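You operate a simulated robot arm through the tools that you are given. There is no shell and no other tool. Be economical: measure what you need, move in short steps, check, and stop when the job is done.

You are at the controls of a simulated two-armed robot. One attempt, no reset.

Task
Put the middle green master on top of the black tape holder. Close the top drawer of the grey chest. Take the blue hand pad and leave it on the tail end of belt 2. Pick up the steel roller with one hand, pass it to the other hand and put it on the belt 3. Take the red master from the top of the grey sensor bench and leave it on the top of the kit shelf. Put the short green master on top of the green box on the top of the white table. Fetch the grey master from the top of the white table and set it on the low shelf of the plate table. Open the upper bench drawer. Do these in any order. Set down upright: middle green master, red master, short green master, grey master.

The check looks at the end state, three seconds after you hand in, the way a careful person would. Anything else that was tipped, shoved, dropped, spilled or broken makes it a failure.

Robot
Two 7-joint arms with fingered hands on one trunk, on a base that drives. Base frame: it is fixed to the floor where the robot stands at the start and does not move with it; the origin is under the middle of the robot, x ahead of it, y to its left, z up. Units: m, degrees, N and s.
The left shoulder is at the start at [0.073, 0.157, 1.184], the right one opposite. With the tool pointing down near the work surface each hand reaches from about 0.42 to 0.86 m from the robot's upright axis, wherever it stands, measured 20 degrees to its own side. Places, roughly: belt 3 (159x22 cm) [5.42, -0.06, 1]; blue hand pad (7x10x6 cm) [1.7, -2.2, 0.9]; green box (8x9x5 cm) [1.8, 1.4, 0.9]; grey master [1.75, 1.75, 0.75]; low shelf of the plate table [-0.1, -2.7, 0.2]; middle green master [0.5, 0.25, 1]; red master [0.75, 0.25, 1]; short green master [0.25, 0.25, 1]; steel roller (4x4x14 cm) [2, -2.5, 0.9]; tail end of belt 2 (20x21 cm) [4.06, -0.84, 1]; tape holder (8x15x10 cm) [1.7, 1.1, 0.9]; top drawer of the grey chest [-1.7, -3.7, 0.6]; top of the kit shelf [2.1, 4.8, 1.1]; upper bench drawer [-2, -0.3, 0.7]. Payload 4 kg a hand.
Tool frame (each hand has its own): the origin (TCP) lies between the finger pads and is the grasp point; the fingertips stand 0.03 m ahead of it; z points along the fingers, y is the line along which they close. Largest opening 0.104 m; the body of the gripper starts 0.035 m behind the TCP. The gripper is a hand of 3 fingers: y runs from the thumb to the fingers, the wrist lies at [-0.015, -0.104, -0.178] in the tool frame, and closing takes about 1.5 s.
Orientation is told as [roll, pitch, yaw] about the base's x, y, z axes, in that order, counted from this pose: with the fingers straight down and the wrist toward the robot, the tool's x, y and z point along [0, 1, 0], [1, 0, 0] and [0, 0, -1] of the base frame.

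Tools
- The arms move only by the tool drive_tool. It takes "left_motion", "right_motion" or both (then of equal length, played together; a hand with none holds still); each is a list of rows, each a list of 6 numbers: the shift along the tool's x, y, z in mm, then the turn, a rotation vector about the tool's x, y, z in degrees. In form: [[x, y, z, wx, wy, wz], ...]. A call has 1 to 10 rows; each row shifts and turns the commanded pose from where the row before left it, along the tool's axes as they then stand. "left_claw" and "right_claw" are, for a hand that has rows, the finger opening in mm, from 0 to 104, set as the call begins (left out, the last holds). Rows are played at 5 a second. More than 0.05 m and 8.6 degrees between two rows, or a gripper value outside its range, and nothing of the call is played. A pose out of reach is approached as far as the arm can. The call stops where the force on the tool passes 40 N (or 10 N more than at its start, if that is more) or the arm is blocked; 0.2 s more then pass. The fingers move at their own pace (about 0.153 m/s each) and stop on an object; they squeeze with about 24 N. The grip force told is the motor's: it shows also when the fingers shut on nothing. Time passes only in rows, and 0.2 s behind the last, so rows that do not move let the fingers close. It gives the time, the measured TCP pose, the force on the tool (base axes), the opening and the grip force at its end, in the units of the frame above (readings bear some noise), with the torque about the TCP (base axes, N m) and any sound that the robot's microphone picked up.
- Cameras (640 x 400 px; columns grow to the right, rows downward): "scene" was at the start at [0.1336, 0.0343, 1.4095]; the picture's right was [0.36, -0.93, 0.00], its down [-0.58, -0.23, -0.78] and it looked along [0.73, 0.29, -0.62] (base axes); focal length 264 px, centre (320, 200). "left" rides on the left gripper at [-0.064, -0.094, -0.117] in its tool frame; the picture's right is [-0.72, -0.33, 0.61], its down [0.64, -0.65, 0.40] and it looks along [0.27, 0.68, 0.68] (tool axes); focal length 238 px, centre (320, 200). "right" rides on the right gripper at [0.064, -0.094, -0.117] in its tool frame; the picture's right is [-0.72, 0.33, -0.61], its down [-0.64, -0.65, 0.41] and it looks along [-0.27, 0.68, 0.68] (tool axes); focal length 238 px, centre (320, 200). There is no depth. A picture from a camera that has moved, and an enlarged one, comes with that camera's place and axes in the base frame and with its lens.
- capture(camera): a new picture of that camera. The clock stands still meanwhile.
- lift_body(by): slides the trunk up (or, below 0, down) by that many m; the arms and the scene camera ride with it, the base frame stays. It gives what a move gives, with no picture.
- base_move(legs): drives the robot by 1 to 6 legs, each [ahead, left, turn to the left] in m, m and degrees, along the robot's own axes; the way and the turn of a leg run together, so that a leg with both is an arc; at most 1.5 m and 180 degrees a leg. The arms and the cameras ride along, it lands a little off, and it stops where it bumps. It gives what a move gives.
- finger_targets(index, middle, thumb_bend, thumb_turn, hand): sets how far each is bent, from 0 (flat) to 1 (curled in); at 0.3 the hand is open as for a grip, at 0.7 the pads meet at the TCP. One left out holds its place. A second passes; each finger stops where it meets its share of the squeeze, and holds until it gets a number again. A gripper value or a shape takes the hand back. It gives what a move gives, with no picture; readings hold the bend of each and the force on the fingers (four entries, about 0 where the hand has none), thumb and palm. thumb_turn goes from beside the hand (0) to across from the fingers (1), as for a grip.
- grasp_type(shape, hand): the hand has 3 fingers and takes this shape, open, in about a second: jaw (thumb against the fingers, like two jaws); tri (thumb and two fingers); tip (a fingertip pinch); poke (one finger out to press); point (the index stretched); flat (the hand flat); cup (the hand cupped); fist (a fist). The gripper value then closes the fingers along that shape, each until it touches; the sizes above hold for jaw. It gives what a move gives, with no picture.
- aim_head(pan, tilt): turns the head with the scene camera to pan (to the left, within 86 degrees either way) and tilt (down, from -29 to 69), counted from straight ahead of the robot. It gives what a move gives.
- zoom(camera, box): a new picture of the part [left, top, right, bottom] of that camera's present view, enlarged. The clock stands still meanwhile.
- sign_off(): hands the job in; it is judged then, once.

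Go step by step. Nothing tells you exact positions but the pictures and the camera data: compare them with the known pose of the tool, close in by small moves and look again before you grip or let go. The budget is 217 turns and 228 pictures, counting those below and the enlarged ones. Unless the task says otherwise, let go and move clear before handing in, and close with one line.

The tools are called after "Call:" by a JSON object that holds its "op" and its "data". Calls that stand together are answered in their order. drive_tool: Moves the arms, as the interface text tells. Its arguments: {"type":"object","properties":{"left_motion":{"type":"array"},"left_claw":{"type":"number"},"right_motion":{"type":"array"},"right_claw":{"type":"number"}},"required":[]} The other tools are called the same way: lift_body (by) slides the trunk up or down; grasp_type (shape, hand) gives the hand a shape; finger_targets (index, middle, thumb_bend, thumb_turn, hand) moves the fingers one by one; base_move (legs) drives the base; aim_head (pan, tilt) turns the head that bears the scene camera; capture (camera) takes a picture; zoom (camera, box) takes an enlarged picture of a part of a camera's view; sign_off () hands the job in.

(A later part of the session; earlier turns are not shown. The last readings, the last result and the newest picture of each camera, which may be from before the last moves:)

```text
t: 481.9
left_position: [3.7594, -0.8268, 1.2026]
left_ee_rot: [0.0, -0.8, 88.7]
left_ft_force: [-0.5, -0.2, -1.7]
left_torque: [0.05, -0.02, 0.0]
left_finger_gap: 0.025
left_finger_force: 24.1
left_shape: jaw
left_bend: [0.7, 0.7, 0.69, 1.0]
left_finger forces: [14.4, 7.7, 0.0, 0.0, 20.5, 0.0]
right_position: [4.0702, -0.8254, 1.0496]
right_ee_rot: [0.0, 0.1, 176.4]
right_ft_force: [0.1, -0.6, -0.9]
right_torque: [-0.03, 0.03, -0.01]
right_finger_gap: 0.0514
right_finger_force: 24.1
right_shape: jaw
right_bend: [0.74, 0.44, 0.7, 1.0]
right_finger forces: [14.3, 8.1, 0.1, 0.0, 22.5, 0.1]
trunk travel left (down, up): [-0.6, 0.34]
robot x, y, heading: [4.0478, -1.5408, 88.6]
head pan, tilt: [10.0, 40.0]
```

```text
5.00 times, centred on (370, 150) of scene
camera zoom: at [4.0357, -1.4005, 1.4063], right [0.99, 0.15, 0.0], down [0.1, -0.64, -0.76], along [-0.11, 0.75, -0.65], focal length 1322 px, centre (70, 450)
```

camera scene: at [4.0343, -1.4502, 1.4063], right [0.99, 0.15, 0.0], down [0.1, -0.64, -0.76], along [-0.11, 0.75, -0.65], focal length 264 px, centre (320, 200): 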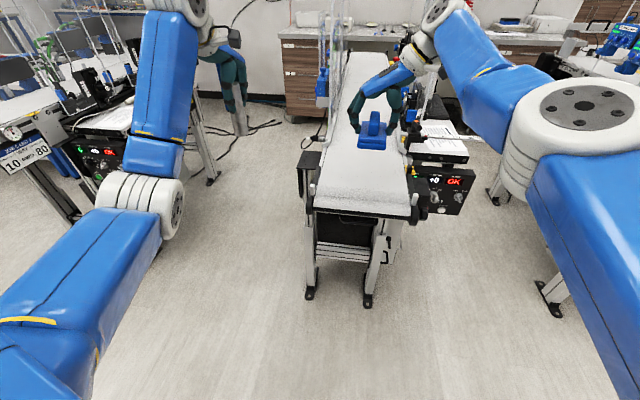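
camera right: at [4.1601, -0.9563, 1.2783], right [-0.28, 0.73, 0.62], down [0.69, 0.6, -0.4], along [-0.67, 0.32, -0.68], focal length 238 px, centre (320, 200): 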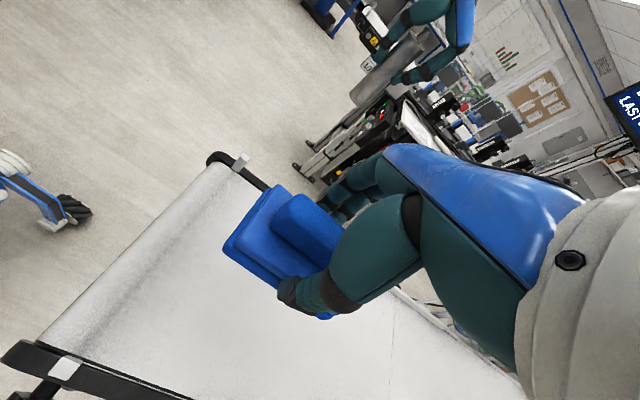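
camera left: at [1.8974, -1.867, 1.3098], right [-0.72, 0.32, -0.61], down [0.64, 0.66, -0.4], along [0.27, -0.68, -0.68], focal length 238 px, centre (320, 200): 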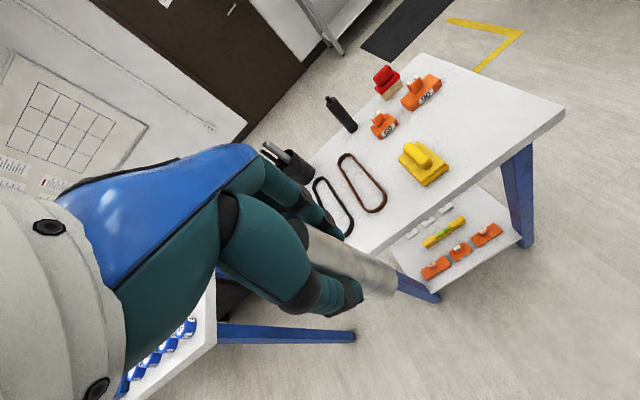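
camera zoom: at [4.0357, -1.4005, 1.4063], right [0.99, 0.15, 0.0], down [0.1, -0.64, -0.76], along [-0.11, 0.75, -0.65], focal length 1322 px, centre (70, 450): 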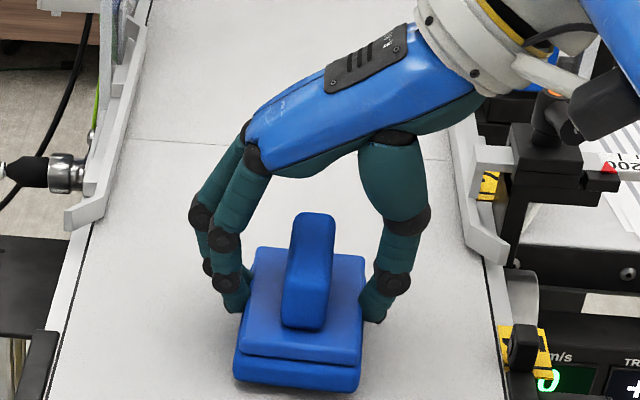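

Call:
{"op": "drive_tool", "data": {"right_motion": [[0, 0, 3, 0, 0, 0], [0, 0, 3, 0, 0, 0], [0, 0, 3, 0, 0, 0], [0, 0, 3, 0, 0, 0], [0, 0, 0, 0, 0, 0]]}}

Call:
{"op": "drive_tool", "data": {"right_motion": [[0, 0, 2, 0, 0, 0], [0, 0, 2, 0, 0, 0], [0, 0, 2, 0, 0, 0], [0, 0, 0, 0, 0, 0]]}}

```text
t: 483.1
left_position: [3.7586, -0.829, 1.2051]
left_ee_rot: [-0.1, -0.8, 88.6]
left_ft_force: [0.3, -0.2, -2.2]
left_torque: [0.0, -0.01, 0.0]
left_finger_gap: 0.0246
left_finger_force: 23.6
left_shape: jaw
left_bend: [0.7, 0.7, 0.69, 1.0]
left_finger forces: [14.3, 7.7, 0.0, 0.1, 20.6, 0.0]
right_position: [4.0699, -0.8272, 1.0438]
right_ee_rot: [-0.6, -0.2, 176.3]
right_ft_force: [-0.8, 6.3, 22.3]
right_torque: [0.27, 0.42, -0.08]
right_finger_gap: 0.052
right_finger_force: 23.9
right_shape: jaw
right_bend: [0.74, 0.44, 0.7, 1.0]
right_finger forces: [16.0, 19.1, 0.0, 0.0, 23.5, 0.0]
trunk travel left (down, up): [-0.6, 0.34]
robot x, y, heading: [4.0493, -1.5416, 88.6]
head pan, tilt: [10.0, 40.0]
```

```text
t: 484.0
left_position: [3.7602, -0.8291, 1.2042]
left_ee_rot: [0.0, -0.9, 88.7]
left_ft_force: [0.1, -0.1, -2.2]
left_torque: [0.0, -0.01, -0.03]
left_finger_gap: 0.0252
left_finger_force: 24.0
left_shape: jaw
left_bend: [0.7, 0.7, 0.69, 1.0]
left_finger forces: [14.3, 7.6, 0.0, 0.1, 20.6, 0.0]
right_position: [4.0702, -0.8256, 1.0434]
right_ee_rot: [-1.1, -0.5, 176.4]
right_ft_force: [1.5, -6.7, 16.7]
right_torque: [-0.11, 0.18, 0.13]
right_finger_gap: 0.0518
right_finger_force: 24.0
right_shape: jaw
right_bend: [0.74, 0.45, 0.7, 1.0]
right_finger forces: [14.5, 12.7, 0.1, 0.1, 25.5, 0.0]
trunk travel left (down, up): [-0.6, 0.34]
robot x, y, heading: [4.0529, -1.5437, 88.5]
head pan, tilt: [10.0, 40.0]
stopped in row 4 (right hand): the force on the tool passed its limit at 40 N (the readings are from after the stop); the commanded pose is now the measured one
```

The pad is resting on the belt. I'm releasing and rising.

Call:
{"op": "drive_tool", "data": {"right_motion": [[0, 0, -2, 0, 0, 0], [0, 0, 0, 0, 0, 0], [0, 0, 0, 0, 0, 0], [0, 0, 0, 0, 0, 0], [0, 0, 0, 0, 0, 0], [0, 0, 0, 0, 0, 0], [0, 0, 0, 0, 0, 0]], "right_claw": 104}}

Call:
{"op": "drive_tool", "data": {"right_motion": [[0, 0, -20, 0, 0, 0], [0, 0, -35, 0, 0, 0], [0, 0, -40, 0, 0, 0], [0, 0, -40, 0, 0, 0], [0, 0, 0, 0, 0, 0]]}}

Call:
{"op": "capture", "data": {"camera": "scene"}}

```text
t: 485.6
left_position: [3.7602, -0.8276, 1.2035]
left_ee_rot: [0.0, -0.9, 88.8]
left_ft_force: [0.0, -0.1, -2.7]
left_torque: [0.02, 0.03, 0.01]
left_finger_gap: 0.0248
left_finger_force: 23.8
left_shape: jaw
left_bend: [0.7, 0.7, 0.69, 1.0]
left_finger forces: [14.2, 7.6, 0.0, 0.0, 20.6, 0.0]
right_position: [4.0703, -0.8222, 1.0419]
right_ee_rot: [-0.9, -0.1, 176.3]
right_ft_force: [-0.1, 0.5, -0.1]
right_torque: [-0.01, 0.03, 0.04]
right_finger_gap: 0.1036
right_finger_force: 0.1
right_shape: jaw
right_bend: [0.3, 0.3, 0.3, 0.98]
right_finger forces: [0.0, 0.1, 0.1, 0.1, 0.1, 0.1]
trunk travel left (down, up): [-0.6, 0.34]
robot x, y, heading: [4.0487, -1.5399, 88.4]
head pan, tilt: [10.0, 40.0]
```

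```text
t: 486.8
left_position: [3.7595, -0.8274, 1.2039]
left_ee_rot: [0.0, -0.9, 88.7]
left_ft_force: [-1.1, 0.5, -1.9]
left_torque: [0.04, -0.02, 0.01]
left_finger_gap: 0.025
left_finger_force: 24.3
left_shape: jaw
left_bend: [0.7, 0.7, 0.69, 1.0]
left_finger forces: [14.3, 7.6, 0.0, 0.0, 20.6, 0.0]
right_position: [4.0719, -0.8387, 1.1757]
right_ee_rot: [-0.7, -0.2, 176.3]
right_ft_force: [-0.7, 0.3, -0.4]
right_torque: [0.03, 0.0, -0.01]
right_finger_gap: 0.1038
right_finger_force: 0.1
right_shape: jaw
right_bend: [0.3, 0.3, 0.3, 0.98]
right_finger forces: [0.1, 0.0, 0.1, 0.0, 0.0, 0.0]
right hand out of reach, approached as far as the arm can: row 3, 4
trunk travel left (down, up): [-0.6, 0.34]
robot x, y, heading: [4.0502, -1.5411, 88.6]
head pan, tilt: [10.0, 40.0]
```

```text
43 pictures are left
camera scene: at [4.0358, -1.4005, 1.4062], right [0.99, 0.15, 0.0], down [0.1, -0.64, -0.76], along [-0.11, 0.75, -0.65], focal length 264 px, centre (320, 200)
```

scene: 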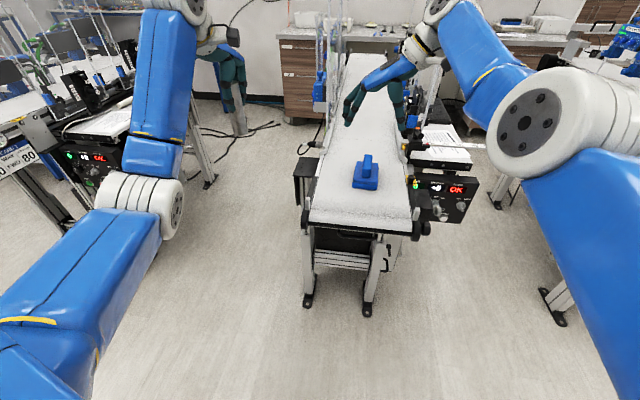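

The pad sits on the tail of belt 2. I'm backing into open floor for the hand-over, moving the right hand aside and rotating it, while the left hand swings its fingers to point right so the roller lies horizontally.

Call:
{"op": "base_move", "data": {"legs": [[-0.42, 0, 1.4]]}}

Call:
{"op": "drive_tool", "data": {"right_motion": [[16, -40, 0, 0, 0, 0], [16, -40, 0, 0, 0, 0], [16, -40, 0, 0, 0, 0], [16, -40, 0, 0, 0, 0], [16, -40, 0, 0, 0, 0], [16, -40, 0, 0, 0, 0], [0, 0, 0, 0, 0, 8], [0, 0, 0, 0, 0, 8], [0, 0, 0, 0, 0, 8], [0, 0, 0, 0, 0, 8]]}}

Call:
{"op": "drive_tool", "data": {"left_motion": [[0, -20, 0, 0, -8.3, 0], [0, -20, 0, 0, -8.3, 0], [0, -20, 0, 0, -8.3, 0], [0, -20, 0, 0, -8.3, 0], [0, -20, 0, 0, -8.3, 0], [0, -20, 0, 0, -8.3, 0], [0, -20, 0, 0, -8.3, 0], [0, 0, 0, 0, -8.3, 0], [0, 0, 0, 0, -8.3, 0], [0, 0, 0, 0, -8.3, 0]]}}

Call:
{"op": "drive_tool", "data": {"right_motion": [[0, 0, 0, 0, 0, 8], [0, 0, 0, 0, 0, 8], [0, 0, 0, 0, 0, 8], [0, 0, 0, 0, 0, 8], [0, 0, 0, 0, 0, 8], [0, 0, 0, 0, 0, 8], [0, 0, 0, 0, 0, 8]]}}

Call:
{"op": "capture", "data": {"camera": "scene"}}

```text
t: 489.4
left_position: [3.741, -1.2553, 1.2037]
left_ee_rot: [0.0, -0.8, 89.6]
left_ft_force: [-0.2, -0.7, -2.2]
left_torque: [0.04, -0.02, 0.02]
left_finger_gap: 0.0249
left_finger_force: 24.4
left_shape: jaw
left_bend: [0.7, 0.7, 0.69, 1.0]
left_finger forces: [14.1, 7.6, 0.0, 0.0, 20.6, 0.0]
right_position: [4.0527, -1.2598, 1.1736]
right_ee_rot: [-0.7, -0.1, 177.2]
right_ft_force: [0.0, 0.1, -0.4]
right_torque: [-0.02, -0.01, 0.01]
right_finger_gap: 0.1036
right_finger_force: 0.1
right_shape: jaw
right_bend: [0.3, 0.3, 0.3, 0.98]
right_finger forces: [0.1, 0.0, 0.0, 0.0, 0.0, 0.1]
trunk travel left (down, up): [-0.6, 0.34]
robot x, y, heading: [4.0425, -1.963, 89.4]
head pan, tilt: [10.0, 40.0]
```

```text
t: 491.6
left_position: [3.7418, -1.2603, 1.2063]
left_ee_rot: [0.0, -1.0, 89.7]
left_ft_force: [0.3, -1.0, -2.4]
left_torque: [0.03, 0.01, 0.02]
left_finger_gap: 0.025
left_finger_force: 23.9
left_shape: jaw
left_bend: [0.7, 0.7, 0.69, 1.0]
left_finger forces: [14.4, 7.6, 0.0, 0.0, 20.8, 0.0]
right_position: [4.3037, -1.2241, 1.2152]
right_ee_rot: [-0.6, -0.7, 145.3]
right_ft_force: [1.1, 0.4, -0.2]
right_torque: [-0.03, 0.01, 0.01]
right_finger_gap: 0.1036
right_finger_force: 0.2
right_shape: jaw
right_bend: [0.3, 0.3, 0.3, 0.98]
right_finger forces: [0.0, 0.0, 0.1, 0.1, 0.1, 0.0]
right hand out of reach, approached as far as the arm can: row 1, 2, 3, 4, 5, 6, 7, 8, 9, 10
trunk travel left (down, up): [-0.6, 0.34]
robot x, y, heading: [4.038, -1.9677, 89.9]
head pan, tilt: [10.0, 40.0]
```

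```text
t: 493.8
left_position: [3.7404, -1.4009, 1.2036]
left_ee_rot: [-83.2, -1.0, 89.8]
left_ft_force: [0.4, 0.5, -2.6]
left_torque: [0.02, 0.07, -0.01]
left_finger_gap: 0.0248
left_finger_force: 23.9
left_shape: jaw
left_bend: [0.7, 0.7, 0.69, 1.0]
left_finger forces: [13.5, 8.7, 0.0, 0.0, 20.9, 0.0]
right_position: [4.3042, -1.2244, 1.2161]
right_ee_rot: [-0.5, -0.8, 145.4]
right_ft_force: [0.9, 0.1, 0.1]
right_torque: [0.01, -0.01, -0.01]
right_finger_gap: 0.1036
right_finger_force: 0.1
right_shape: jaw
right_bend: [0.3, 0.3, 0.3, 0.98]
right_finger forces: [0.0, 0.0, 0.0, 0.1, 0.0, 0.0]
trunk travel left (down, up): [-0.6, 0.34]
robot x, y, heading: [4.044, -1.9639, 89.5]
head pan, tilt: [10.0, 40.0]
```

```text
t: 495.4
left_position: [3.7396, -1.4003, 1.2027]
left_ee_rot: [-83.0, -1.0, 89.7]
left_ft_force: [-0.5, 0.2, -1.6]
left_torque: [0.01, 0.03, 0.0]
left_finger_gap: 0.0251
left_finger_force: 24.4
left_shape: jaw
left_bend: [0.7, 0.7, 0.69, 1.0]
left_finger forces: [13.6, 8.6, 0.0, 0.1, 20.9, 0.0]
right_position: [4.3145, -1.1623, 1.2364]
right_ee_rot: [0.2, -0.9, 89.2]
right_ft_force: [-0.1, 0.2, 0.7]
right_torque: [-0.01, -0.02, 0.01]
right_finger_gap: 0.1039
right_finger_force: 0.1
right_shape: jaw
right_bend: [0.3, 0.3, 0.3, 0.98]
right_finger forces: [0.0, 0.1, 0.0, 0.0, 0.0, 0.1]
right hand out of reach, approached as far as the arm can: row 1, 2, 3, 4, 5, 6, 7
trunk travel left (down, up): [-0.6, 0.34]
robot x, y, heading: [4.039, -1.9646, 89.8]
head pan, tilt: [10.0, 40.0]
```

```text
42 pictures are left
camera scene: at [4.0261, -1.825, 1.4063], right [0.99, 0.17, 0.0], down [0.11, -0.64, -0.76], along [-0.13, 0.75, -0.65], focal length 264 px, centre (320, 200)
```

scene: 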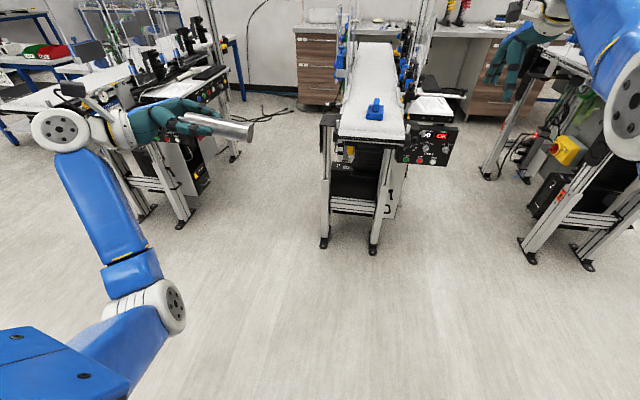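

The roller is horizontal, pointing right. I'm bringing the right hand in toward the middle, above hand-over height, and seeing where it ends up.

Call:
{"op": "drive_tool", "data": {"right_motion": [[20, 0, -30, 0, 0, 0], [20, 0, -30, 0, 0, 0], [30, 0, -30, 0, 0, 0], [40, 10, -20, 0, 0, 0], [40, 10, -20, 0, 0, 0], [40, 10, 0, 0, 0, 0], [20, 10, 0, 0, 0, 0], [0, 0, 0, 0, 0, 0]]}}

Call:
{"op": "drive_tool", "data": {"left_motion": [[0, 18, 40, 0, -2, 0], [0, 18, 40, 0, -2, 0], [0, 18, 40, 0, -2, 0], [0, 18, 30, 0, -1, 0], [0, 18, 20, 0, 0, 0], [0, 0, 0, 0, 0, 0]]}}

Call:
{"op": "capture", "data": {"camera": "scene"}}

```text
t: 497.2
left_position: [3.7415, -1.4007, 1.2031]
left_ee_rot: [-82.9, -1.1, 89.7]
left_ft_force: [-0.7, -0.5, -2.6]
left_torque: [0.04, 0.03, -0.03]
left_finger_gap: 0.0248
left_finger_force: 23.7
left_shape: jaw
left_bend: [0.7, 0.7, 0.69, 1.0]
left_finger forces: [13.5, 8.6, 0.1, 0.0, 21.0, 0.0]
right_position: [4.1293, -1.2005, 1.3174]
right_ee_rot: [0.2, -1.1, 89.3]
right_ft_force: [-0.2, -0.4, -0.2]
right_torque: [-0.03, -0.03, -0.01]
right_finger_gap: 0.1037
right_finger_force: 0.0
right_shape: jaw
right_bend: [0.3, 0.3, 0.3, 0.98]
right_finger forces: [0.1, 0.0, 0.0, 0.0, 0.0, 0.0]
right hand out of reach, approached as far as the arm can: row 1, 2, 3, 4, 5, 6, 7
trunk travel left (down, up): [-0.6, 0.34]
robot x, y, heading: [4.0419, -1.9651, 89.5]
head pan, tilt: [10.0, 40.0]
```

```text
t: 498.6
left_position: [3.9121, -1.3111, 1.1934]
left_ee_rot: [-89.9, -1.0, 89.7]
left_ft_force: [0.0, 0.1, -1.3]
left_torque: [0.02, 0.05, 0.01]
left_finger_gap: 0.0251
left_finger_force: 24.0
left_shape: jaw
left_bend: [0.7, 0.7, 0.69, 1.0]
left_finger forces: [13.5, 8.6, 0.1, 0.0, 20.9, 0.1]
right_position: [4.1292, -1.1999, 1.3172]
right_ee_rot: [0.1, -1.0, 89.3]
right_ft_force: [0.3, 0.0, 0.1]
right_torque: [0.0, 0.03, 0.0]
right_finger_gap: 0.1038
right_finger_force: 0.1
right_shape: jaw
right_bend: [0.3, 0.3, 0.3, 0.98]
right_finger forces: [0.1, 0.1, 0.0, 0.0, 0.0, 0.0]
trunk travel left (down, up): [-0.6, 0.34]
robot x, y, heading: [4.0414, -1.964, 89.3]
head pan, tilt: [10.0, 40.0]
```

```text
41 pictures are left
camera scene: at [4.0267, -1.8253, 1.4064], right [0.99, 0.17, 0.0], down [0.11, -0.64, -0.76], along [-0.13, 0.75, -0.65], focal length 264 px, centre (320, 200)
```

scene: 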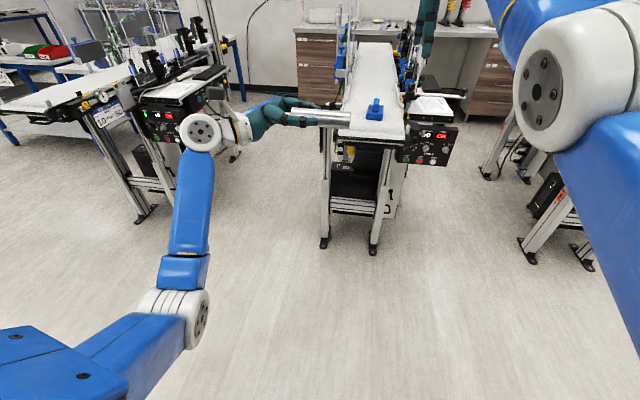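

The right arm can't fold closer than here, so I'll bring the roller to it. I'm settling the right hand's command at its reachable spot and moving the roller under it.

Call:
{"op": "drive_tool", "data": {"right_motion": [[0, 43, 0, 0, 0, 0], [0, 43, 0, 0, 0, 0], [0, 43, 0, 0, 0, 0], [0, 0, 0, 0, 0, 0]]}}

Call:
{"op": "drive_tool", "data": {"left_motion": [[0, 30, 20, 0, 0, 0], [0, 30, 20, 0, 0, 0], [0, 30, 20, 0, 0, 0], [0, 20, 20, 0, 0, 0], [0, 0, 0, 0, 0, 0]]}}

Call:
{"op": "aim_head", "data": {"pan": 0, "tilt": 20}}

Call:
{"op": "capture", "data": {"camera": "scene"}}

Call:
{"op": "capture", "data": {"camera": "right"}}

```text
t: 499.6
left_position: [3.9119, -1.3124, 1.1918]
left_ee_rot: [-90.0, -1.0, 89.7]
left_ft_force: [0.0, -0.1, -2.6]
left_torque: [0.02, 0.04, -0.03]
left_finger_gap: 0.0249
left_finger_force: 23.6
left_shape: jaw
left_bend: [0.7, 0.7, 0.69, 1.0]
left_finger forces: [13.6, 8.6, 0.0, 0.0, 21.0, 0.0]
right_position: [4.1332, -1.1946, 1.3092]
right_ee_rot: [0.2, -1.0, 89.4]
right_ft_force: [-1.4, 0.5, 0.6]
right_torque: [0.0, -0.01, 0.02]
right_finger_gap: 0.1037
right_finger_force: 0.1
right_shape: jaw
right_bend: [0.3, 0.3, 0.3, 0.98]
right_finger forces: [0.1, 0.1, 0.1, 0.0, 0.0, 0.0]
right hand out of reach, approached as far as the arm can: row 1, 2, 3
trunk travel left (down, up): [-0.6, 0.34]
robot x, y, heading: [4.0408, -1.9633, 90.0]
head pan, tilt: [10.0, 40.0]
```

```text
t: 500.8
left_position: [3.9914, -1.2007, 1.1987]
left_ee_rot: [-90.0, -1.2, 89.8]
left_ft_force: [0.2, -0.1, -2.2]
left_torque: [-0.01, 0.09, 0.01]
left_finger_gap: 0.0249
left_finger_force: 24.0
left_shape: jaw
left_bend: [0.7, 0.7, 0.69, 1.0]
left_finger forces: [13.4, 8.6, 0.1, 0.0, 20.9, 0.0]
right_position: [4.1354, -1.1935, 1.31]
right_ee_rot: [0.2, -0.9, 89.3]
right_ft_force: [-0.4, -0.6, 0.4]
right_torque: [0.01, 0.03, -0.01]
right_finger_gap: 0.1036
right_finger_force: 0.0
right_shape: jaw
right_bend: [0.3, 0.3, 0.3, 0.98]
right_finger forces: [0.0, 0.0, 0.0, 0.0, 0.0, 0.0]
trunk travel left (down, up): [-0.6, 0.34]
robot x, y, heading: [4.0449, -1.9645, 89.4]
head pan, tilt: [10.0, 40.0]
```

```text
t: 501.6
left_position: [3.9897, -1.201, 1.1986]
left_ee_rot: [-90.0, -1.0, 89.6]
left_ft_force: [-0.4, 0.4, -2.3]
left_torque: [0.05, 0.04, 0.03]
left_finger_gap: 0.0248
left_finger_force: 24.4
left_shape: jaw
left_bend: [0.7, 0.7, 0.69, 1.0]
left_finger forces: [13.4, 8.6, 0.0, 0.0, 20.9, 0.1]
right_position: [4.135, -1.1944, 1.3098]
right_ee_rot: [0.2, -0.9, 89.3]
right_ft_force: [0.6, 0.2, -1.2]
right_torque: [0.0, -0.01, -0.03]
right_finger_gap: 0.1039
right_finger_force: 0.0
right_shape: jaw
right_bend: [0.3, 0.3, 0.3, 0.98]
right_finger forces: [0.0, 0.0, 0.1, 0.1, 0.0, 0.0]
trunk travel left (down, up): [-0.6, 0.34]
robot x, y, heading: [4.0432, -1.9629, 89.7]
head pan, tilt: [0.0, 20.0]
```

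```text
40 pictures are left
camera scene: at [4.042, -1.8152, 1.4376], right [1.0, -0.01, 0.0], down [0.0, -0.35, -0.94], along [0.01, 0.94, -0.35], focal length 264 px, centre (320, 200)
```

scene: 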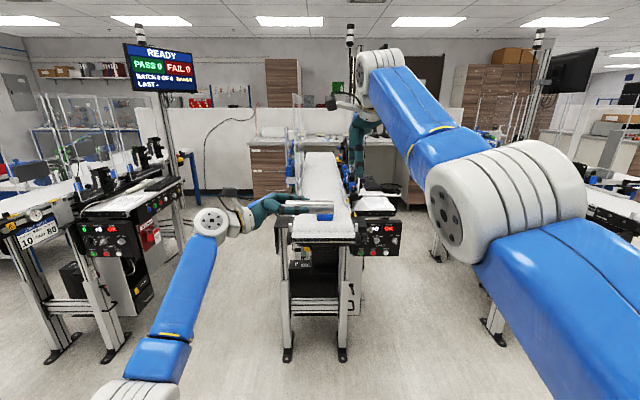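

```text
39 pictures are left
camera right: at [4.0709, -1.2892, 1.4252], right [0.73, 0.31, 0.62], down [0.63, -0.65, -0.42], along [0.27, 0.69, -0.67], focal length 238 px, centre (320, 200)
```

right: 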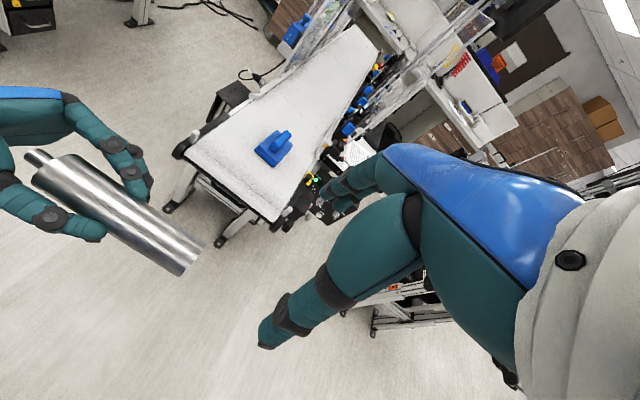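

The right hand sees the roller well. I'm sliding the roller 8 cm right and slightly forward so its free end sits under the right hand.

Call:
{"op": "drive_tool", "data": {"left_motion": [[0, 6, 30, 0, 0, 0], [0, 6, 30, 0, 0, 0], [0, 4, 20, 0, 0, 0], [0, 0, 0, 0, 0, 0]]}}

Call:
{"op": "capture", "data": {"camera": "right"}}

```text
t: 502.6
left_position: [4.0712, -1.1834, 1.1971]
left_ee_rot: [-90.0, -1.0, 89.7]
left_ft_force: [0.2, 0.2, -2.8]
left_torque: [0.0, 0.02, 0.02]
left_finger_gap: 0.0249
left_finger_force: 24.0
left_shape: jaw
left_bend: [0.7, 0.7, 0.69, 1.0]
left_finger forces: [13.3, 8.6, 0.0, 0.0, 20.8, 0.0]
right_position: [4.1342, -1.1944, 1.3105]
right_ee_rot: [0.2, -1.0, 89.4]
right_ft_force: [0.4, 0.3, 0.2]
right_torque: [0.0, 0.0, 0.02]
right_finger_gap: 0.1037
right_finger_force: 0.0
right_shape: jaw
right_bend: [0.3, 0.3, 0.3, 0.98]
right_finger forces: [0.1, 0.1, 0.0, 0.0, 0.0, 0.1]
trunk travel left (down, up): [-0.6, 0.34]
robot x, y, heading: [4.0409, -1.9634, 89.6]
head pan, tilt: [0.0, 20.0]
```

```text
38 pictures are left
camera right: at [4.0711, -1.2891, 1.4252], right [0.73, 0.31, 0.62], down [0.63, -0.65, -0.42], along [0.27, 0.69, -0.67], focal length 238 px, centre (320, 200)
```

right: 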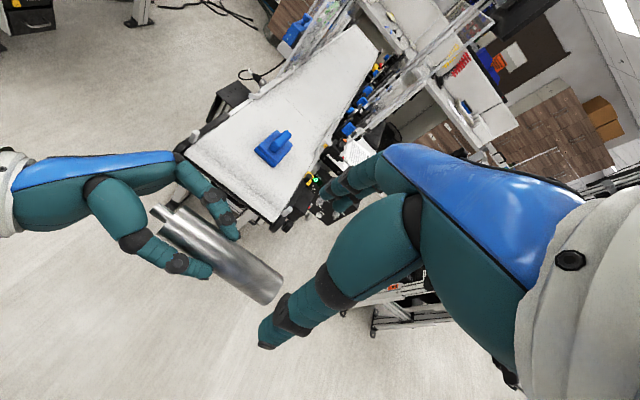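

The roller's free end is right under the right hand at about [4.15, -1.198]. I'm bringing the right hand's command into line with its real pose, then coming down partway.

Call:
{"op": "drive_tool", "data": {"right_motion": [[-30, -6, 0, 0, 0, 0], [-30, -6, 0, 0, 0, 0], [0, 0, 20, 0, 0, 0], [0, 0, 20, 0, 0, 0], [0, 0, 0, 0, 0, 0]]}}

Call:
{"op": "capture", "data": {"camera": "right"}}

```text
t: 503.8
left_position: [4.0705, -1.184, 1.1975]
left_ee_rot: [-90.1, -1.1, 89.7]
left_ft_force: [-0.8, -0.2, -1.6]
left_torque: [0.04, 0.07, 0.02]
left_finger_gap: 0.025
left_finger_force: 24.2
left_shape: jaw
left_bend: [0.7, 0.7, 0.69, 1.0]
left_finger forces: [13.4, 8.6, 0.0, 0.0, 20.7, 0.0]
right_position: [4.1928, -1.2103, 1.265]
right_ee_rot: [0.3, -1.0, 89.3]
right_ft_force: [0.3, -0.1, -0.6]
right_torque: [0.03, 0.01, 0.0]
right_finger_gap: 0.1038
right_finger_force: 0.0
right_shape: jaw
right_bend: [0.3, 0.3, 0.3, 0.98]
right_finger forces: [0.0, 0.0, 0.1, 0.0, 0.0, 0.0]
trunk travel left (down, up): [-0.6, 0.34]
robot x, y, heading: [4.0427, -1.9629, 89.6]
head pan, tilt: [0.0, 20.0]
```

```text
37 pictures are left
camera right: at [4.1291, -1.3055, 1.381], right [0.73, 0.31, 0.62], down [0.63, -0.65, -0.42], along [0.27, 0.69, -0.67], focal length 238 px, centre (320, 200)
```

right: 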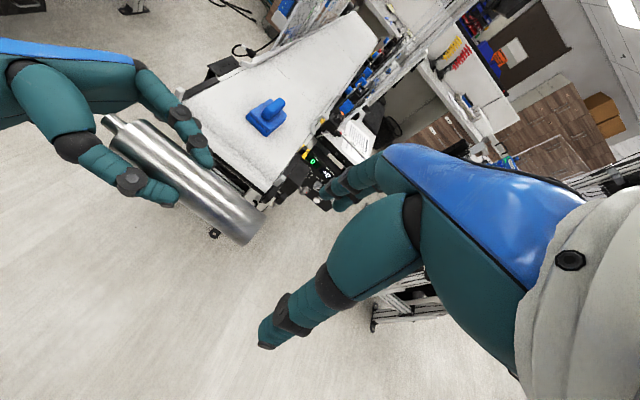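

The right hand is now free-moving. I'm shifting it left over the free end and lowering around it.

Call:
{"op": "drive_tool", "data": {"right_motion": [[27, 4, 0, 0, 0, 0], [27, 3, 0, 0, 0, 0], [0, 0, 0, 0, 0, 0]]}}

Call:
{"op": "drive_tool", "data": {"right_motion": [[0, 0, 15, 0, 0, 0], [0, 0, 15, 0, 0, 0], [0, 0, 15, 0, 0, 0], [0, 0, 12, 0, 0, 0], [0, 0, 0, 0, 0, 0]]}}

Call:
{"op": "capture", "data": {"camera": "right"}}

```text
t: 504.6
left_position: [4.0696, -1.1828, 1.1964]
left_ee_rot: [-90.0, -1.1, 89.7]
left_ft_force: [0.6, 0.2, -1.9]
left_torque: [-0.01, 0.06, -0.01]
left_finger_gap: 0.0253
left_finger_force: 23.6
left_shape: jaw
left_bend: [0.7, 0.7, 0.69, 1.0]
left_finger forces: [13.3, 8.5, 0.0, 0.1, 20.9, 0.0]
right_position: [4.1373, -1.2037, 1.2649]
right_ee_rot: [0.2, -1.1, 89.4]
right_ft_force: [0.0, -0.1, -0.7]
right_torque: [-0.03, -0.02, -0.03]
right_finger_gap: 0.1038
right_finger_force: 0.0
right_shape: jaw
right_bend: [0.3, 0.3, 0.3, 0.98]
right_finger forces: [0.0, 0.0, 0.1, 0.1, 0.0, 0.0]
trunk travel left (down, up): [-0.6, 0.34]
robot x, y, heading: [4.0412, -1.9669, 89.5]
head pan, tilt: [0.0, 20.0]
```

```text
t: 505.8
left_position: [4.0704, -1.1833, 1.1983]
left_ee_rot: [-90.0, -0.9, 89.7]
left_ft_force: [0.1, 0.4, -1.6]
left_torque: [-0.02, 0.07, -0.01]
left_finger_gap: 0.0249
left_finger_force: 24.1
left_shape: jaw
left_bend: [0.7, 0.7, 0.69, 1.0]
left_finger forces: [13.5, 8.6, 0.0, 0.0, 20.7, 0.0]
right_position: [4.1374, -1.2044, 1.2099]
right_ee_rot: [0.3, -1.0, 89.3]
right_ft_force: [-0.4, 0.6, 0.5]
right_torque: [-0.01, 0.04, 0.01]
right_finger_gap: 0.1042
right_finger_force: 0.1
right_shape: jaw
right_bend: [0.3, 0.3, 0.3, 0.98]
right_finger forces: [0.0, 0.1, 0.0, 0.0, 0.1, 0.0]
trunk travel left (down, up): [-0.6, 0.34]
robot x, y, heading: [4.0395, -1.9666, 89.5]
head pan, tilt: [0.0, 20.0]
```

```text
36 pictures are left
camera right: at [4.0737, -1.2993, 1.3246], right [0.73, 0.31, 0.62], down [0.63, -0.65, -0.42], along [0.27, 0.69, -0.67], focal length 238 px, centre (320, 200)
```

right: 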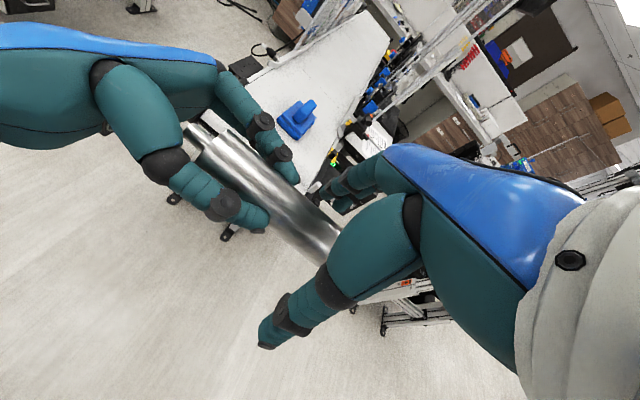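

The roller's free end is inside the right hand's jaw. I'm lowering slightly and closing the right hand.

Call:
{"op": "drive_tool", "data": {"right_motion": [[0, 0, 8, 0, 0, 0], [0, 0, 0, 0, 0, 0], [0, 0, 0, 0, 0, 0], [0, 0, 0, 0, 0, 0], [0, 0, 0, 0, 0, 0], [0, 0, 0, 0, 0, 0], [0, 0, 0, 0, 0, 0], [0, 0, 0, 0, 0, 0], [0, 0, 0, 0, 0, 0]], "right_claw": 104}}

Call:
{"op": "drive_tool", "data": {"right_motion": [[0, 0, 0, 0, 0, 0], [0, 0, 0, 0, 0, 0], [0, 0, 0, 0, 0, 0], [0, 0, 0, 0, 0, 0], [0, 0, 0, 0, 0, 0], [0, 0, 0, 0, 0, 0], [0, 0, 0, 0, 0, 0], [0, 0, 0, 0, 0, 0], [0, 0, 0, 0, 0, 0]], "right_claw": 0}}

Call:
{"op": "capture", "data": {"camera": "right"}}

```text
t: 507.8
left_position: [4.0709, -1.1827, 1.1978]
left_ee_rot: [-90.0, -1.0, 89.7]
left_ft_force: [-0.8, 0.2, -1.9]
left_torque: [0.04, 0.06, 0.0]
left_finger_gap: 0.0249
left_finger_force: 24.0
left_shape: jaw
left_bend: [0.7, 0.7, 0.69, 1.0]
left_finger forces: [13.5, 8.6, 0.0, 0.0, 20.8, 0.0]
right_position: [4.1377, -1.2033, 1.2008]
right_ee_rot: [0.3, -1.1, 89.3]
right_ft_force: [-0.3, -0.3, -0.2]
right_torque: [0.0, -0.04, 0.01]
right_finger_gap: 0.104
right_finger_force: 0.0
right_shape: jaw
right_bend: [0.3, 0.3, 0.3, 0.98]
right_finger forces: [0.0, 0.1, 0.0, 0.0, 0.0, 0.0]
trunk travel left (down, up): [-0.6, 0.34]
robot x, y, heading: [4.0416, -1.964, 89.4]
head pan, tilt: [0.0, 20.0]
```

```text
t: 509.8
left_position: [4.0716, -1.1835, 1.1977]
left_ee_rot: [-89.9, -0.9, 89.7]
left_ft_force: [-2.8, 1.4, 1.5]
left_torque: [0.06, -0.16, 0.11]
left_finger_gap: 0.0245
left_finger_force: 23.5
left_shape: jaw
left_bend: [0.7, 0.7, 0.69, 1.0]
left_finger forces: [15.9, 8.8, 0.0, 0.1, 20.9, 0.0]
right_position: [4.1379, -1.2026, 1.2004]
right_ee_rot: [0.3, -0.9, 89.3]
right_ft_force: [2.5, -1.8, -1.5]
right_torque: [-0.09, -0.04, -0.1]
right_finger_gap: 0.0191
right_finger_force: 23.6
right_shape: jaw
right_bend: [0.75, 0.57, 0.75, 1.0]
right_finger forces: [12.3, 4.5, 0.1, 0.0, 18.7, 0.1]
trunk travel left (down, up): [-0.6, 0.34]
robot x, y, heading: [4.041, -1.9649, 89.6]
head pan, tilt: [0.0, 20.0]
```

```text
35 pictures are left
camera right: at [4.0737, -1.2978, 1.3168], right [0.73, 0.31, 0.62], down [0.63, -0.65, -0.42], along [0.27, 0.69, -0.67], focal length 238 px, centre (320, 200)
```

right: 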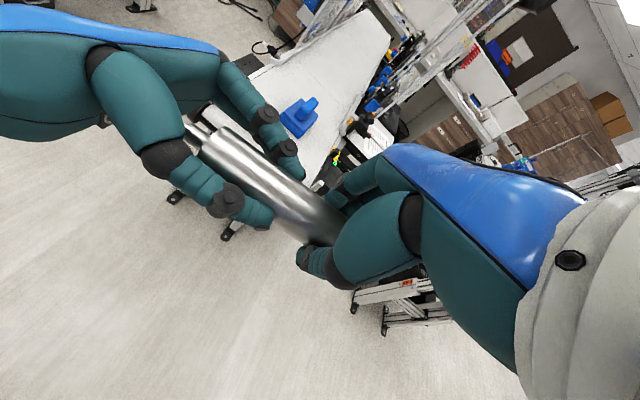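

The roller axis is about 2 cm lower than the right hand's grip centre. The left hand still holds it, so I'm opening the right, lowering 18 mm and regripping for a secure hold.

Call:
{"op": "drive_tool", "data": {"right_motion": [[0, 0, 0, 0, 0, 0], [0, 0, 0, 0, 0, 0], [0, 0, 0, 0, 0, 0], [0, 0, 0, 0, 0, 0], [0, 0, 0, 0, 0, 0], [0, 4, 9, 0, 0, 0], [0, 4, 9, 0, 0, 0], [0, 0, 0, 0, 0, 0]], "right_claw": 104}}

Call:
{"op": "drive_tool", "data": {"right_motion": [[0, 0, 0, 0, 0, 0], [0, 0, 0, 0, 0, 0], [0, 0, 0, 0, 0, 0], [0, 0, 0, 0, 0, 0], [0, 0, 0, 0, 0, 0], [0, 0, 0, 0, 0, 0], [0, 0, 0, 0, 0, 0], [0, 0, 0, 0, 0, 0], [0, 0, 0, 0, 0, 0]], "right_claw": 0}}

Call:
{"op": "zoom", "data": {"camera": "right", "box": [160, 100, 400, 320]}}

```text
t: 511.6
left_position: [4.0718, -1.1834, 1.1973]
left_ee_rot: [-90.0, -1.2, 89.8]
left_ft_force: [0.9, 0.4, -1.8]
left_torque: [0.02, 0.05, -0.01]
left_finger_gap: 0.0248
left_finger_force: 24.0
left_shape: jaw
left_bend: [0.7, 0.7, 0.69, 1.0]
left_finger forces: [13.6, 8.8, 0.1, 0.1, 21.2, 0.0]
right_position: [4.1385, -1.1944, 1.1844]
right_ee_rot: [0.2, -1.0, 89.3]
right_ft_force: [0.2, -0.5, -0.2]
right_torque: [-0.03, 0.03, -0.01]
right_finger_gap: 0.1034
right_finger_force: 0.1
right_shape: jaw
right_bend: [0.3, 0.3, 0.3, 0.98]
right_finger forces: [0.0, 0.0, 0.1, 0.0, 0.0, 0.1]
trunk travel left (down, up): [-0.6, 0.34]
robot x, y, heading: [4.0409, -1.968, 89.3]
head pan, tilt: [0.0, 20.0]
```

```text
t: 513.6
left_position: [4.071, -1.1821, 1.197]
left_ee_rot: [-90.0, -1.0, 89.7]
left_ft_force: [-0.5, 2.7, 0.5]
left_torque: [0.05, -0.06, 0.13]
left_finger_gap: 0.0249
left_finger_force: 24.4
left_shape: jaw
left_bend: [0.7, 0.7, 0.69, 1.0]
left_finger forces: [15.5, 9.3, 0.0, 0.1, 20.6, 0.0]
right_position: [4.1375, -1.1937, 1.1838]
right_ee_rot: [0.3, -1.0, 89.3]
right_ft_force: [0.1, -2.4, -0.7]
right_torque: [-0.01, 0.03, -0.03]
right_finger_gap: 0.0127
right_finger_force: 24.1
right_shape: jaw
right_bend: [0.73, 0.71, 0.8, 1.0]
right_finger forces: [11.2, 0.1, 0.0, 0.0, 13.6, 0.0]
trunk travel left (down, up): [-0.6, 0.34]
robot x, y, heading: [4.0428, -1.9634, 89.6]
head pan, tilt: [0.0, 20.0]
```

```text
1.82 times, centred on (280, 210) of right
camera zoom: at [4.0744, -1.289, 1.2999], right [0.73, 0.31, 0.62], down [0.63, -0.65, -0.42], along [0.27, 0.69, -0.67], focal length 433 px, centre (393, 182)
```

zoom: 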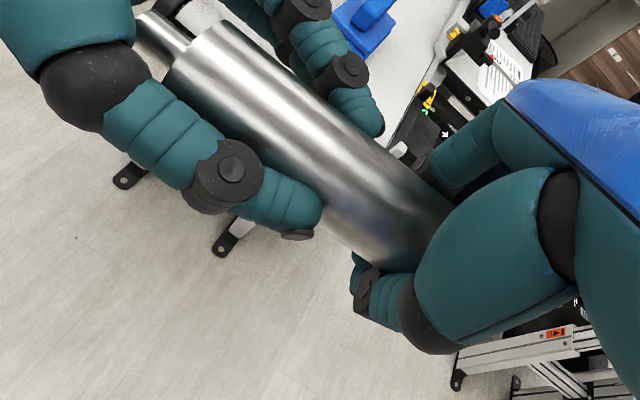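

The fingers now close underneath the roller, so its axis is actually higher. I'm reopening and regripping about 3 cm higher.

Call:
{"op": "drive_tool", "data": {"right_motion": [[0, 0, 0, 0, 0, 0], [0, 0, 0, 0, 0, 0], [0, 0, 0, 0, 0, 0], [0, 0, 0, 0, 0, 0], [0, 0, 0, 0, 0, 0], [3, -2, -16, 0, 0, 0], [3, -2, -16, 0, 0, 0], [0, 0, 0, 0, 0, 0]], "right_claw": 104}}

Call:
{"op": "drive_tool", "data": {"right_motion": [[0, 0, 0, 0, 0, 0], [0, 0, 0, 0, 0, 0], [0, 0, 0, 0, 0, 0], [0, 0, 0, 0, 0, 0], [0, 0, 0, 0, 0, 0], [0, 0, 0, 0, 0, 0], [0, 0, 0, 0, 0, 0], [0, 0, 0, 0, 0, 0], [0, 0, 0, 0, 0, 0]], "right_claw": 0}}

Call:
{"op": "zoom", "data": {"camera": "right", "box": [160, 100, 400, 320]}}

```text
t: 515.4
left_position: [4.0717, -1.1818, 1.1973]
left_ee_rot: [-90.0, -1.0, 89.7]
left_ft_force: [-0.6, -0.7, -3.0]
left_torque: [-0.01, 0.08, -0.01]
left_finger_gap: 0.0248
left_finger_force: 24.2
left_shape: jaw
left_bend: [0.7, 0.7, 0.69, 1.0]
left_finger forces: [13.7, 8.5, 0.0, 0.0, 21.0, 0.0]
right_position: [4.1316, -1.1984, 1.2165]
right_ee_rot: [0.3, -1.0, 89.2]
right_ft_force: [-0.4, 0.9, -0.4]
right_torque: [-0.01, -0.03, 0.02]
right_finger_gap: 0.1038
right_finger_force: 0.0
right_shape: jaw
right_bend: [0.3, 0.3, 0.3, 0.98]
right_finger forces: [0.0, 0.0, 0.0, 0.0, 0.0, 0.0]
trunk travel left (down, up): [-0.6, 0.34]
robot x, y, heading: [4.0406, -1.9665, 89.7]
head pan, tilt: [0.0, 20.0]
```

```text
t: 517.4
left_position: [4.0699, -1.1838, 1.1975]
left_ee_rot: [-90.1, -1.1, 89.8]
left_ft_force: [-0.3, -0.4, -0.8]
left_torque: [0.03, 0.06, -0.04]
left_finger_gap: 0.0248
left_finger_force: 23.6
left_shape: jaw
left_bend: [0.7, 0.7, 0.69, 1.0]
left_finger forces: [13.5, 9.0, 0.0, 0.0, 21.3, 0.0]
right_position: [4.1332, -1.199, 1.2158]
right_ee_rot: [0.4, -1.0, 89.3]
right_ft_force: [0.1, 0.6, -0.3]
right_torque: [-0.04, 0.0, 0.02]
right_finger_gap: 0.0279
right_finger_force: 23.7
right_shape: jaw
right_bend: [0.74, 0.52, 0.74, 1.0]
right_finger forces: [13.8, 7.7, 0.0, 0.0, 21.2, 0.1]
trunk travel left (down, up): [-0.6, 0.34]
robot x, y, heading: [4.0415, -1.9645, 89.6]
head pan, tilt: [0.0, 20.0]
```

```text
1.82 times, centred on (280, 210) of right
camera zoom: at [4.0683, -1.2941, 1.3317], right [0.73, 0.31, 0.62], down [0.63, -0.65, -0.42], along [0.27, 0.69, -0.67], focal length 433 px, centre (393, 182)
```

zoom: 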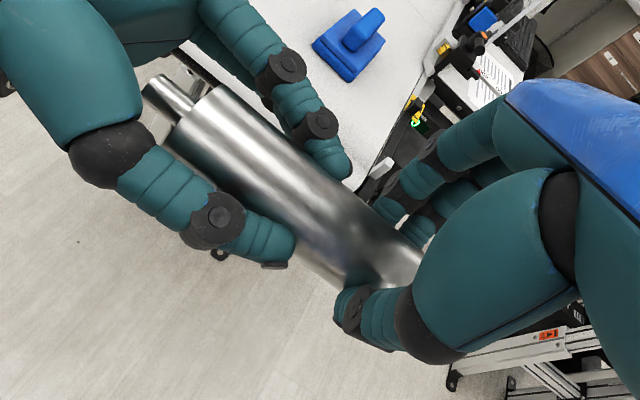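

That's a firm, centred grip at 28 mm with full finger forces. I'm opening the left hand and withdrawing it to the left.

Call:
{"op": "drive_tool", "data": {"left_motion": [[0, 0, 0, 0, 0, 0], [0, 0, 0, 0, 0, 0], [0, 0, 0, 0, 0, 0], [0, 0, 0, 0, 0, 0], [0, 0, 0, 0, 0, 0], [0, 0, -20, 0, 0, 0], [0, 0, -40, 0, 0, 0], [0, 0, -40, 0, 0, 0], [0, 0, -40, 0, 0, 0], [0, 0, -40, 0, 0, 0]], "left_claw": 104}}

Call:
{"op": "capture", "data": {"camera": "right"}}

Call:
{"op": "capture", "data": {"camera": "scene"}}

```text
t: 519.6
left_position: [3.8872, -1.1857, 1.1967]
left_ee_rot: [-90.1, -1.0, 89.6]
left_ft_force: [-0.8, -0.4, 0.5]
left_torque: [0.0, 0.05, -0.04]
left_finger_gap: 0.1036
left_finger_force: 0.1
left_shape: jaw
left_bend: [0.3, 0.3, 0.3, 0.98]
left_finger forces: [0.1, 0.0, 0.0, 0.0, 0.1, 0.1]
right_position: [4.1297, -1.1994, 1.2161]
right_ee_rot: [0.1, -1.0, 89.3]
right_ft_force: [0.2, -0.2, -0.1]
right_torque: [0.05, -0.02, 0.02]
right_finger_gap: 0.0281
right_finger_force: 24.1
right_shape: jaw
right_bend: [0.74, 0.52, 0.75, 1.0]
right_finger forces: [14.5, 8.4, 0.0, 0.1, 22.7, 0.1]
trunk travel left (down, up): [-0.6, 0.34]
robot x, y, heading: [4.0434, -1.9666, 89.2]
head pan, tilt: [0.0, 20.0]
```

```text
32 pictures are left
camera right: at [4.0658, -1.2943, 1.3318], right [0.72, 0.31, 0.62], down [0.63, -0.65, -0.42], along [0.28, 0.69, -0.67], focal length 238 px, centre (320, 200)
```

right: 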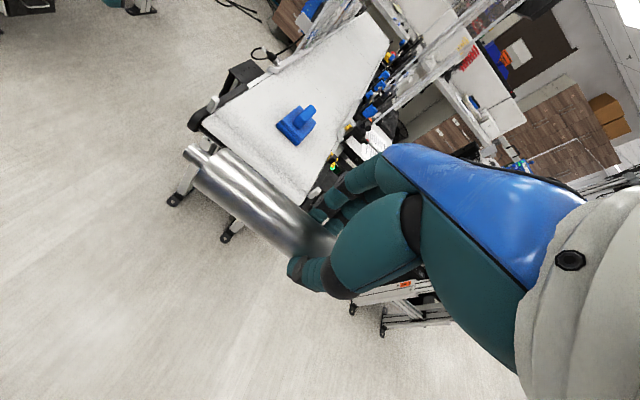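

```text
31 pictures are left
camera scene: at [4.0399, -1.8151, 1.4377], right [1.0, -0.01, 0.0], down [0.0, -0.35, -0.94], along [0.01, 0.94, -0.35], focal length 264 px, centre (320, 200)
```

scene: 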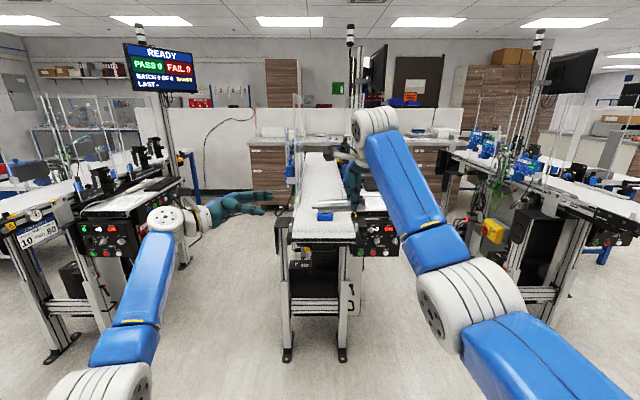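

The roller has been passed to the right hand. I'm pulling the left hand well aside and driving to the south end of belt 3.

Call:
{"op": "drive_tool", "data": {"left_motion": [[0, -25, -40, 0, 0, 0], [0, -25, -40, 0, 0, 0], [0, -25, -40, 0, 0, 0], [0, -25, -40, 0, 0, 0], [0, -25, -30, 0, 0, 0]]}}

Call:
{"op": "base_move", "data": {"legs": [[0, -0.63, 0.3], [0, -0.62, 0]]}}

Call:
{"op": "aim_head", "data": {"pan": -5, "tilt": 28}}

Call:
{"op": "capture", "data": {"camera": "scene"}}

```text
t: 520.8
left_position: [3.6967, -1.3072, 1.1931]
left_ee_rot: [-89.9, -1.1, 89.8]
left_ft_force: [-1.0, -0.1, 0.0]
left_torque: [0.01, 0.02, -0.01]
left_finger_gap: 0.104
left_finger_force: 0.1
left_shape: jaw
left_bend: [0.3, 0.3, 0.3, 0.98]
left_finger forces: [0.0, 0.1, 0.1, 0.0, 0.0, 0.0]
right_position: [4.131, -1.201, 1.2167]
right_ee_rot: [0.2, -1.0, 89.4]
right_ft_force: [-0.7, -0.8, 0.0]
right_torque: [0.0, -0.04, 0.0]
right_finger_gap: 0.028
right_finger_force: 24.1
right_shape: jaw
right_bend: [0.74, 0.52, 0.75, 1.0]
right_finger forces: [14.5, 8.3, 0.0, 0.0, 22.7, 0.0]
trunk travel left (down, up): [-0.6, 0.34]
robot x, y, heading: [4.0422, -1.9647, 89.4]
head pan, tilt: [0.0, 20.0]
```

```text
t: 525.9
left_position: [4.6119, -1.2744, 1.1989]
left_ee_rot: [-89.4, -1.3, 82.4]
left_ft_force: [0.6, 0.0, -1.0]
left_torque: [0.03, 0.02, -0.03]
left_finger_gap: 0.104
left_finger_force: 0.0
left_shape: jaw
left_bend: [0.3, 0.3, 0.3, 0.98]
left_finger forces: [0.0, 0.0, 0.0, 0.0, 0.0, 0.0]
right_position: [5.0547, -1.2233, 1.2181]
right_ee_rot: [0.8, -1.4, 82.1]
right_ft_force: [-0.1, 0.9, -0.6]
right_torque: [-0.02, -0.05, 0.0]
right_finger_gap: 0.0279
right_finger_force: 24.4
right_shape: jaw
right_bend: [0.74, 0.52, 0.75, 1.0]
right_finger forces: [15.1, 8.7, 0.0, 0.0, 23.5, 0.0]
trunk travel left (down, up): [-0.6, 0.34]
robot x, y, heading: [4.8554, -1.9621, 82.4]
head pan, tilt: [0.0, 20.0]
stopped in leg 2: the robot was blocked; the commanded pose is now the measured one
```

```text
t: 526.6
left_position: [4.6122, -1.2746, 1.1983]
left_ee_rot: [-89.4, -1.3, 82.3]
left_ft_force: [-1.1, 0.3, -0.5]
left_torque: [-0.01, 0.02, 0.0]
left_finger_gap: 0.1038
left_finger_force: 0.1
left_shape: jaw
left_bend: [0.3, 0.3, 0.3, 0.98]
left_finger forces: [0.0, 0.1, 0.0, 0.0, 0.1, 0.0]
right_position: [5.0543, -1.2225, 1.2191]
right_ee_rot: [0.8, -1.3, 82.1]
right_ft_force: [-0.1, -0.1, 1.0]
right_torque: [-0.01, -0.06, 0.0]
right_finger_gap: 0.0277
right_finger_force: 24.0
right_shape: jaw
right_bend: [0.74, 0.52, 0.75, 1.0]
right_finger forces: [15.1, 8.6, 0.1, 0.0, 23.5, 0.0]
trunk travel left (down, up): [-0.6, 0.34]
robot x, y, heading: [4.8555, -1.9632, 82.2]
head pan, tilt: [-5.0, 28.0]
```

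```text
30 pictures are left
camera scene: at [4.883, -1.8092, 1.4238], right [0.98, -0.22, 0.0], down [-0.1, -0.47, -0.88], along [0.2, 0.86, -0.48], focal length 264 px, centre (320, 200)
```

scene: 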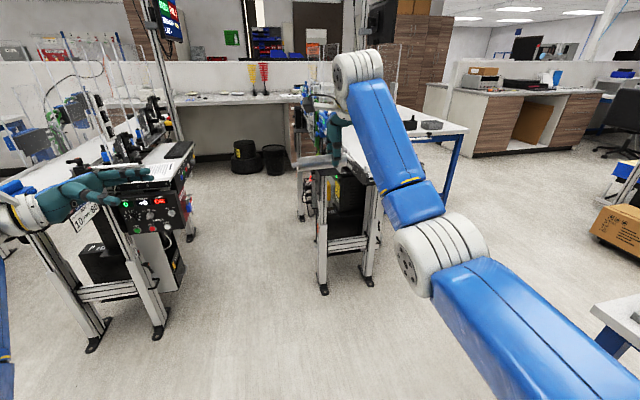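

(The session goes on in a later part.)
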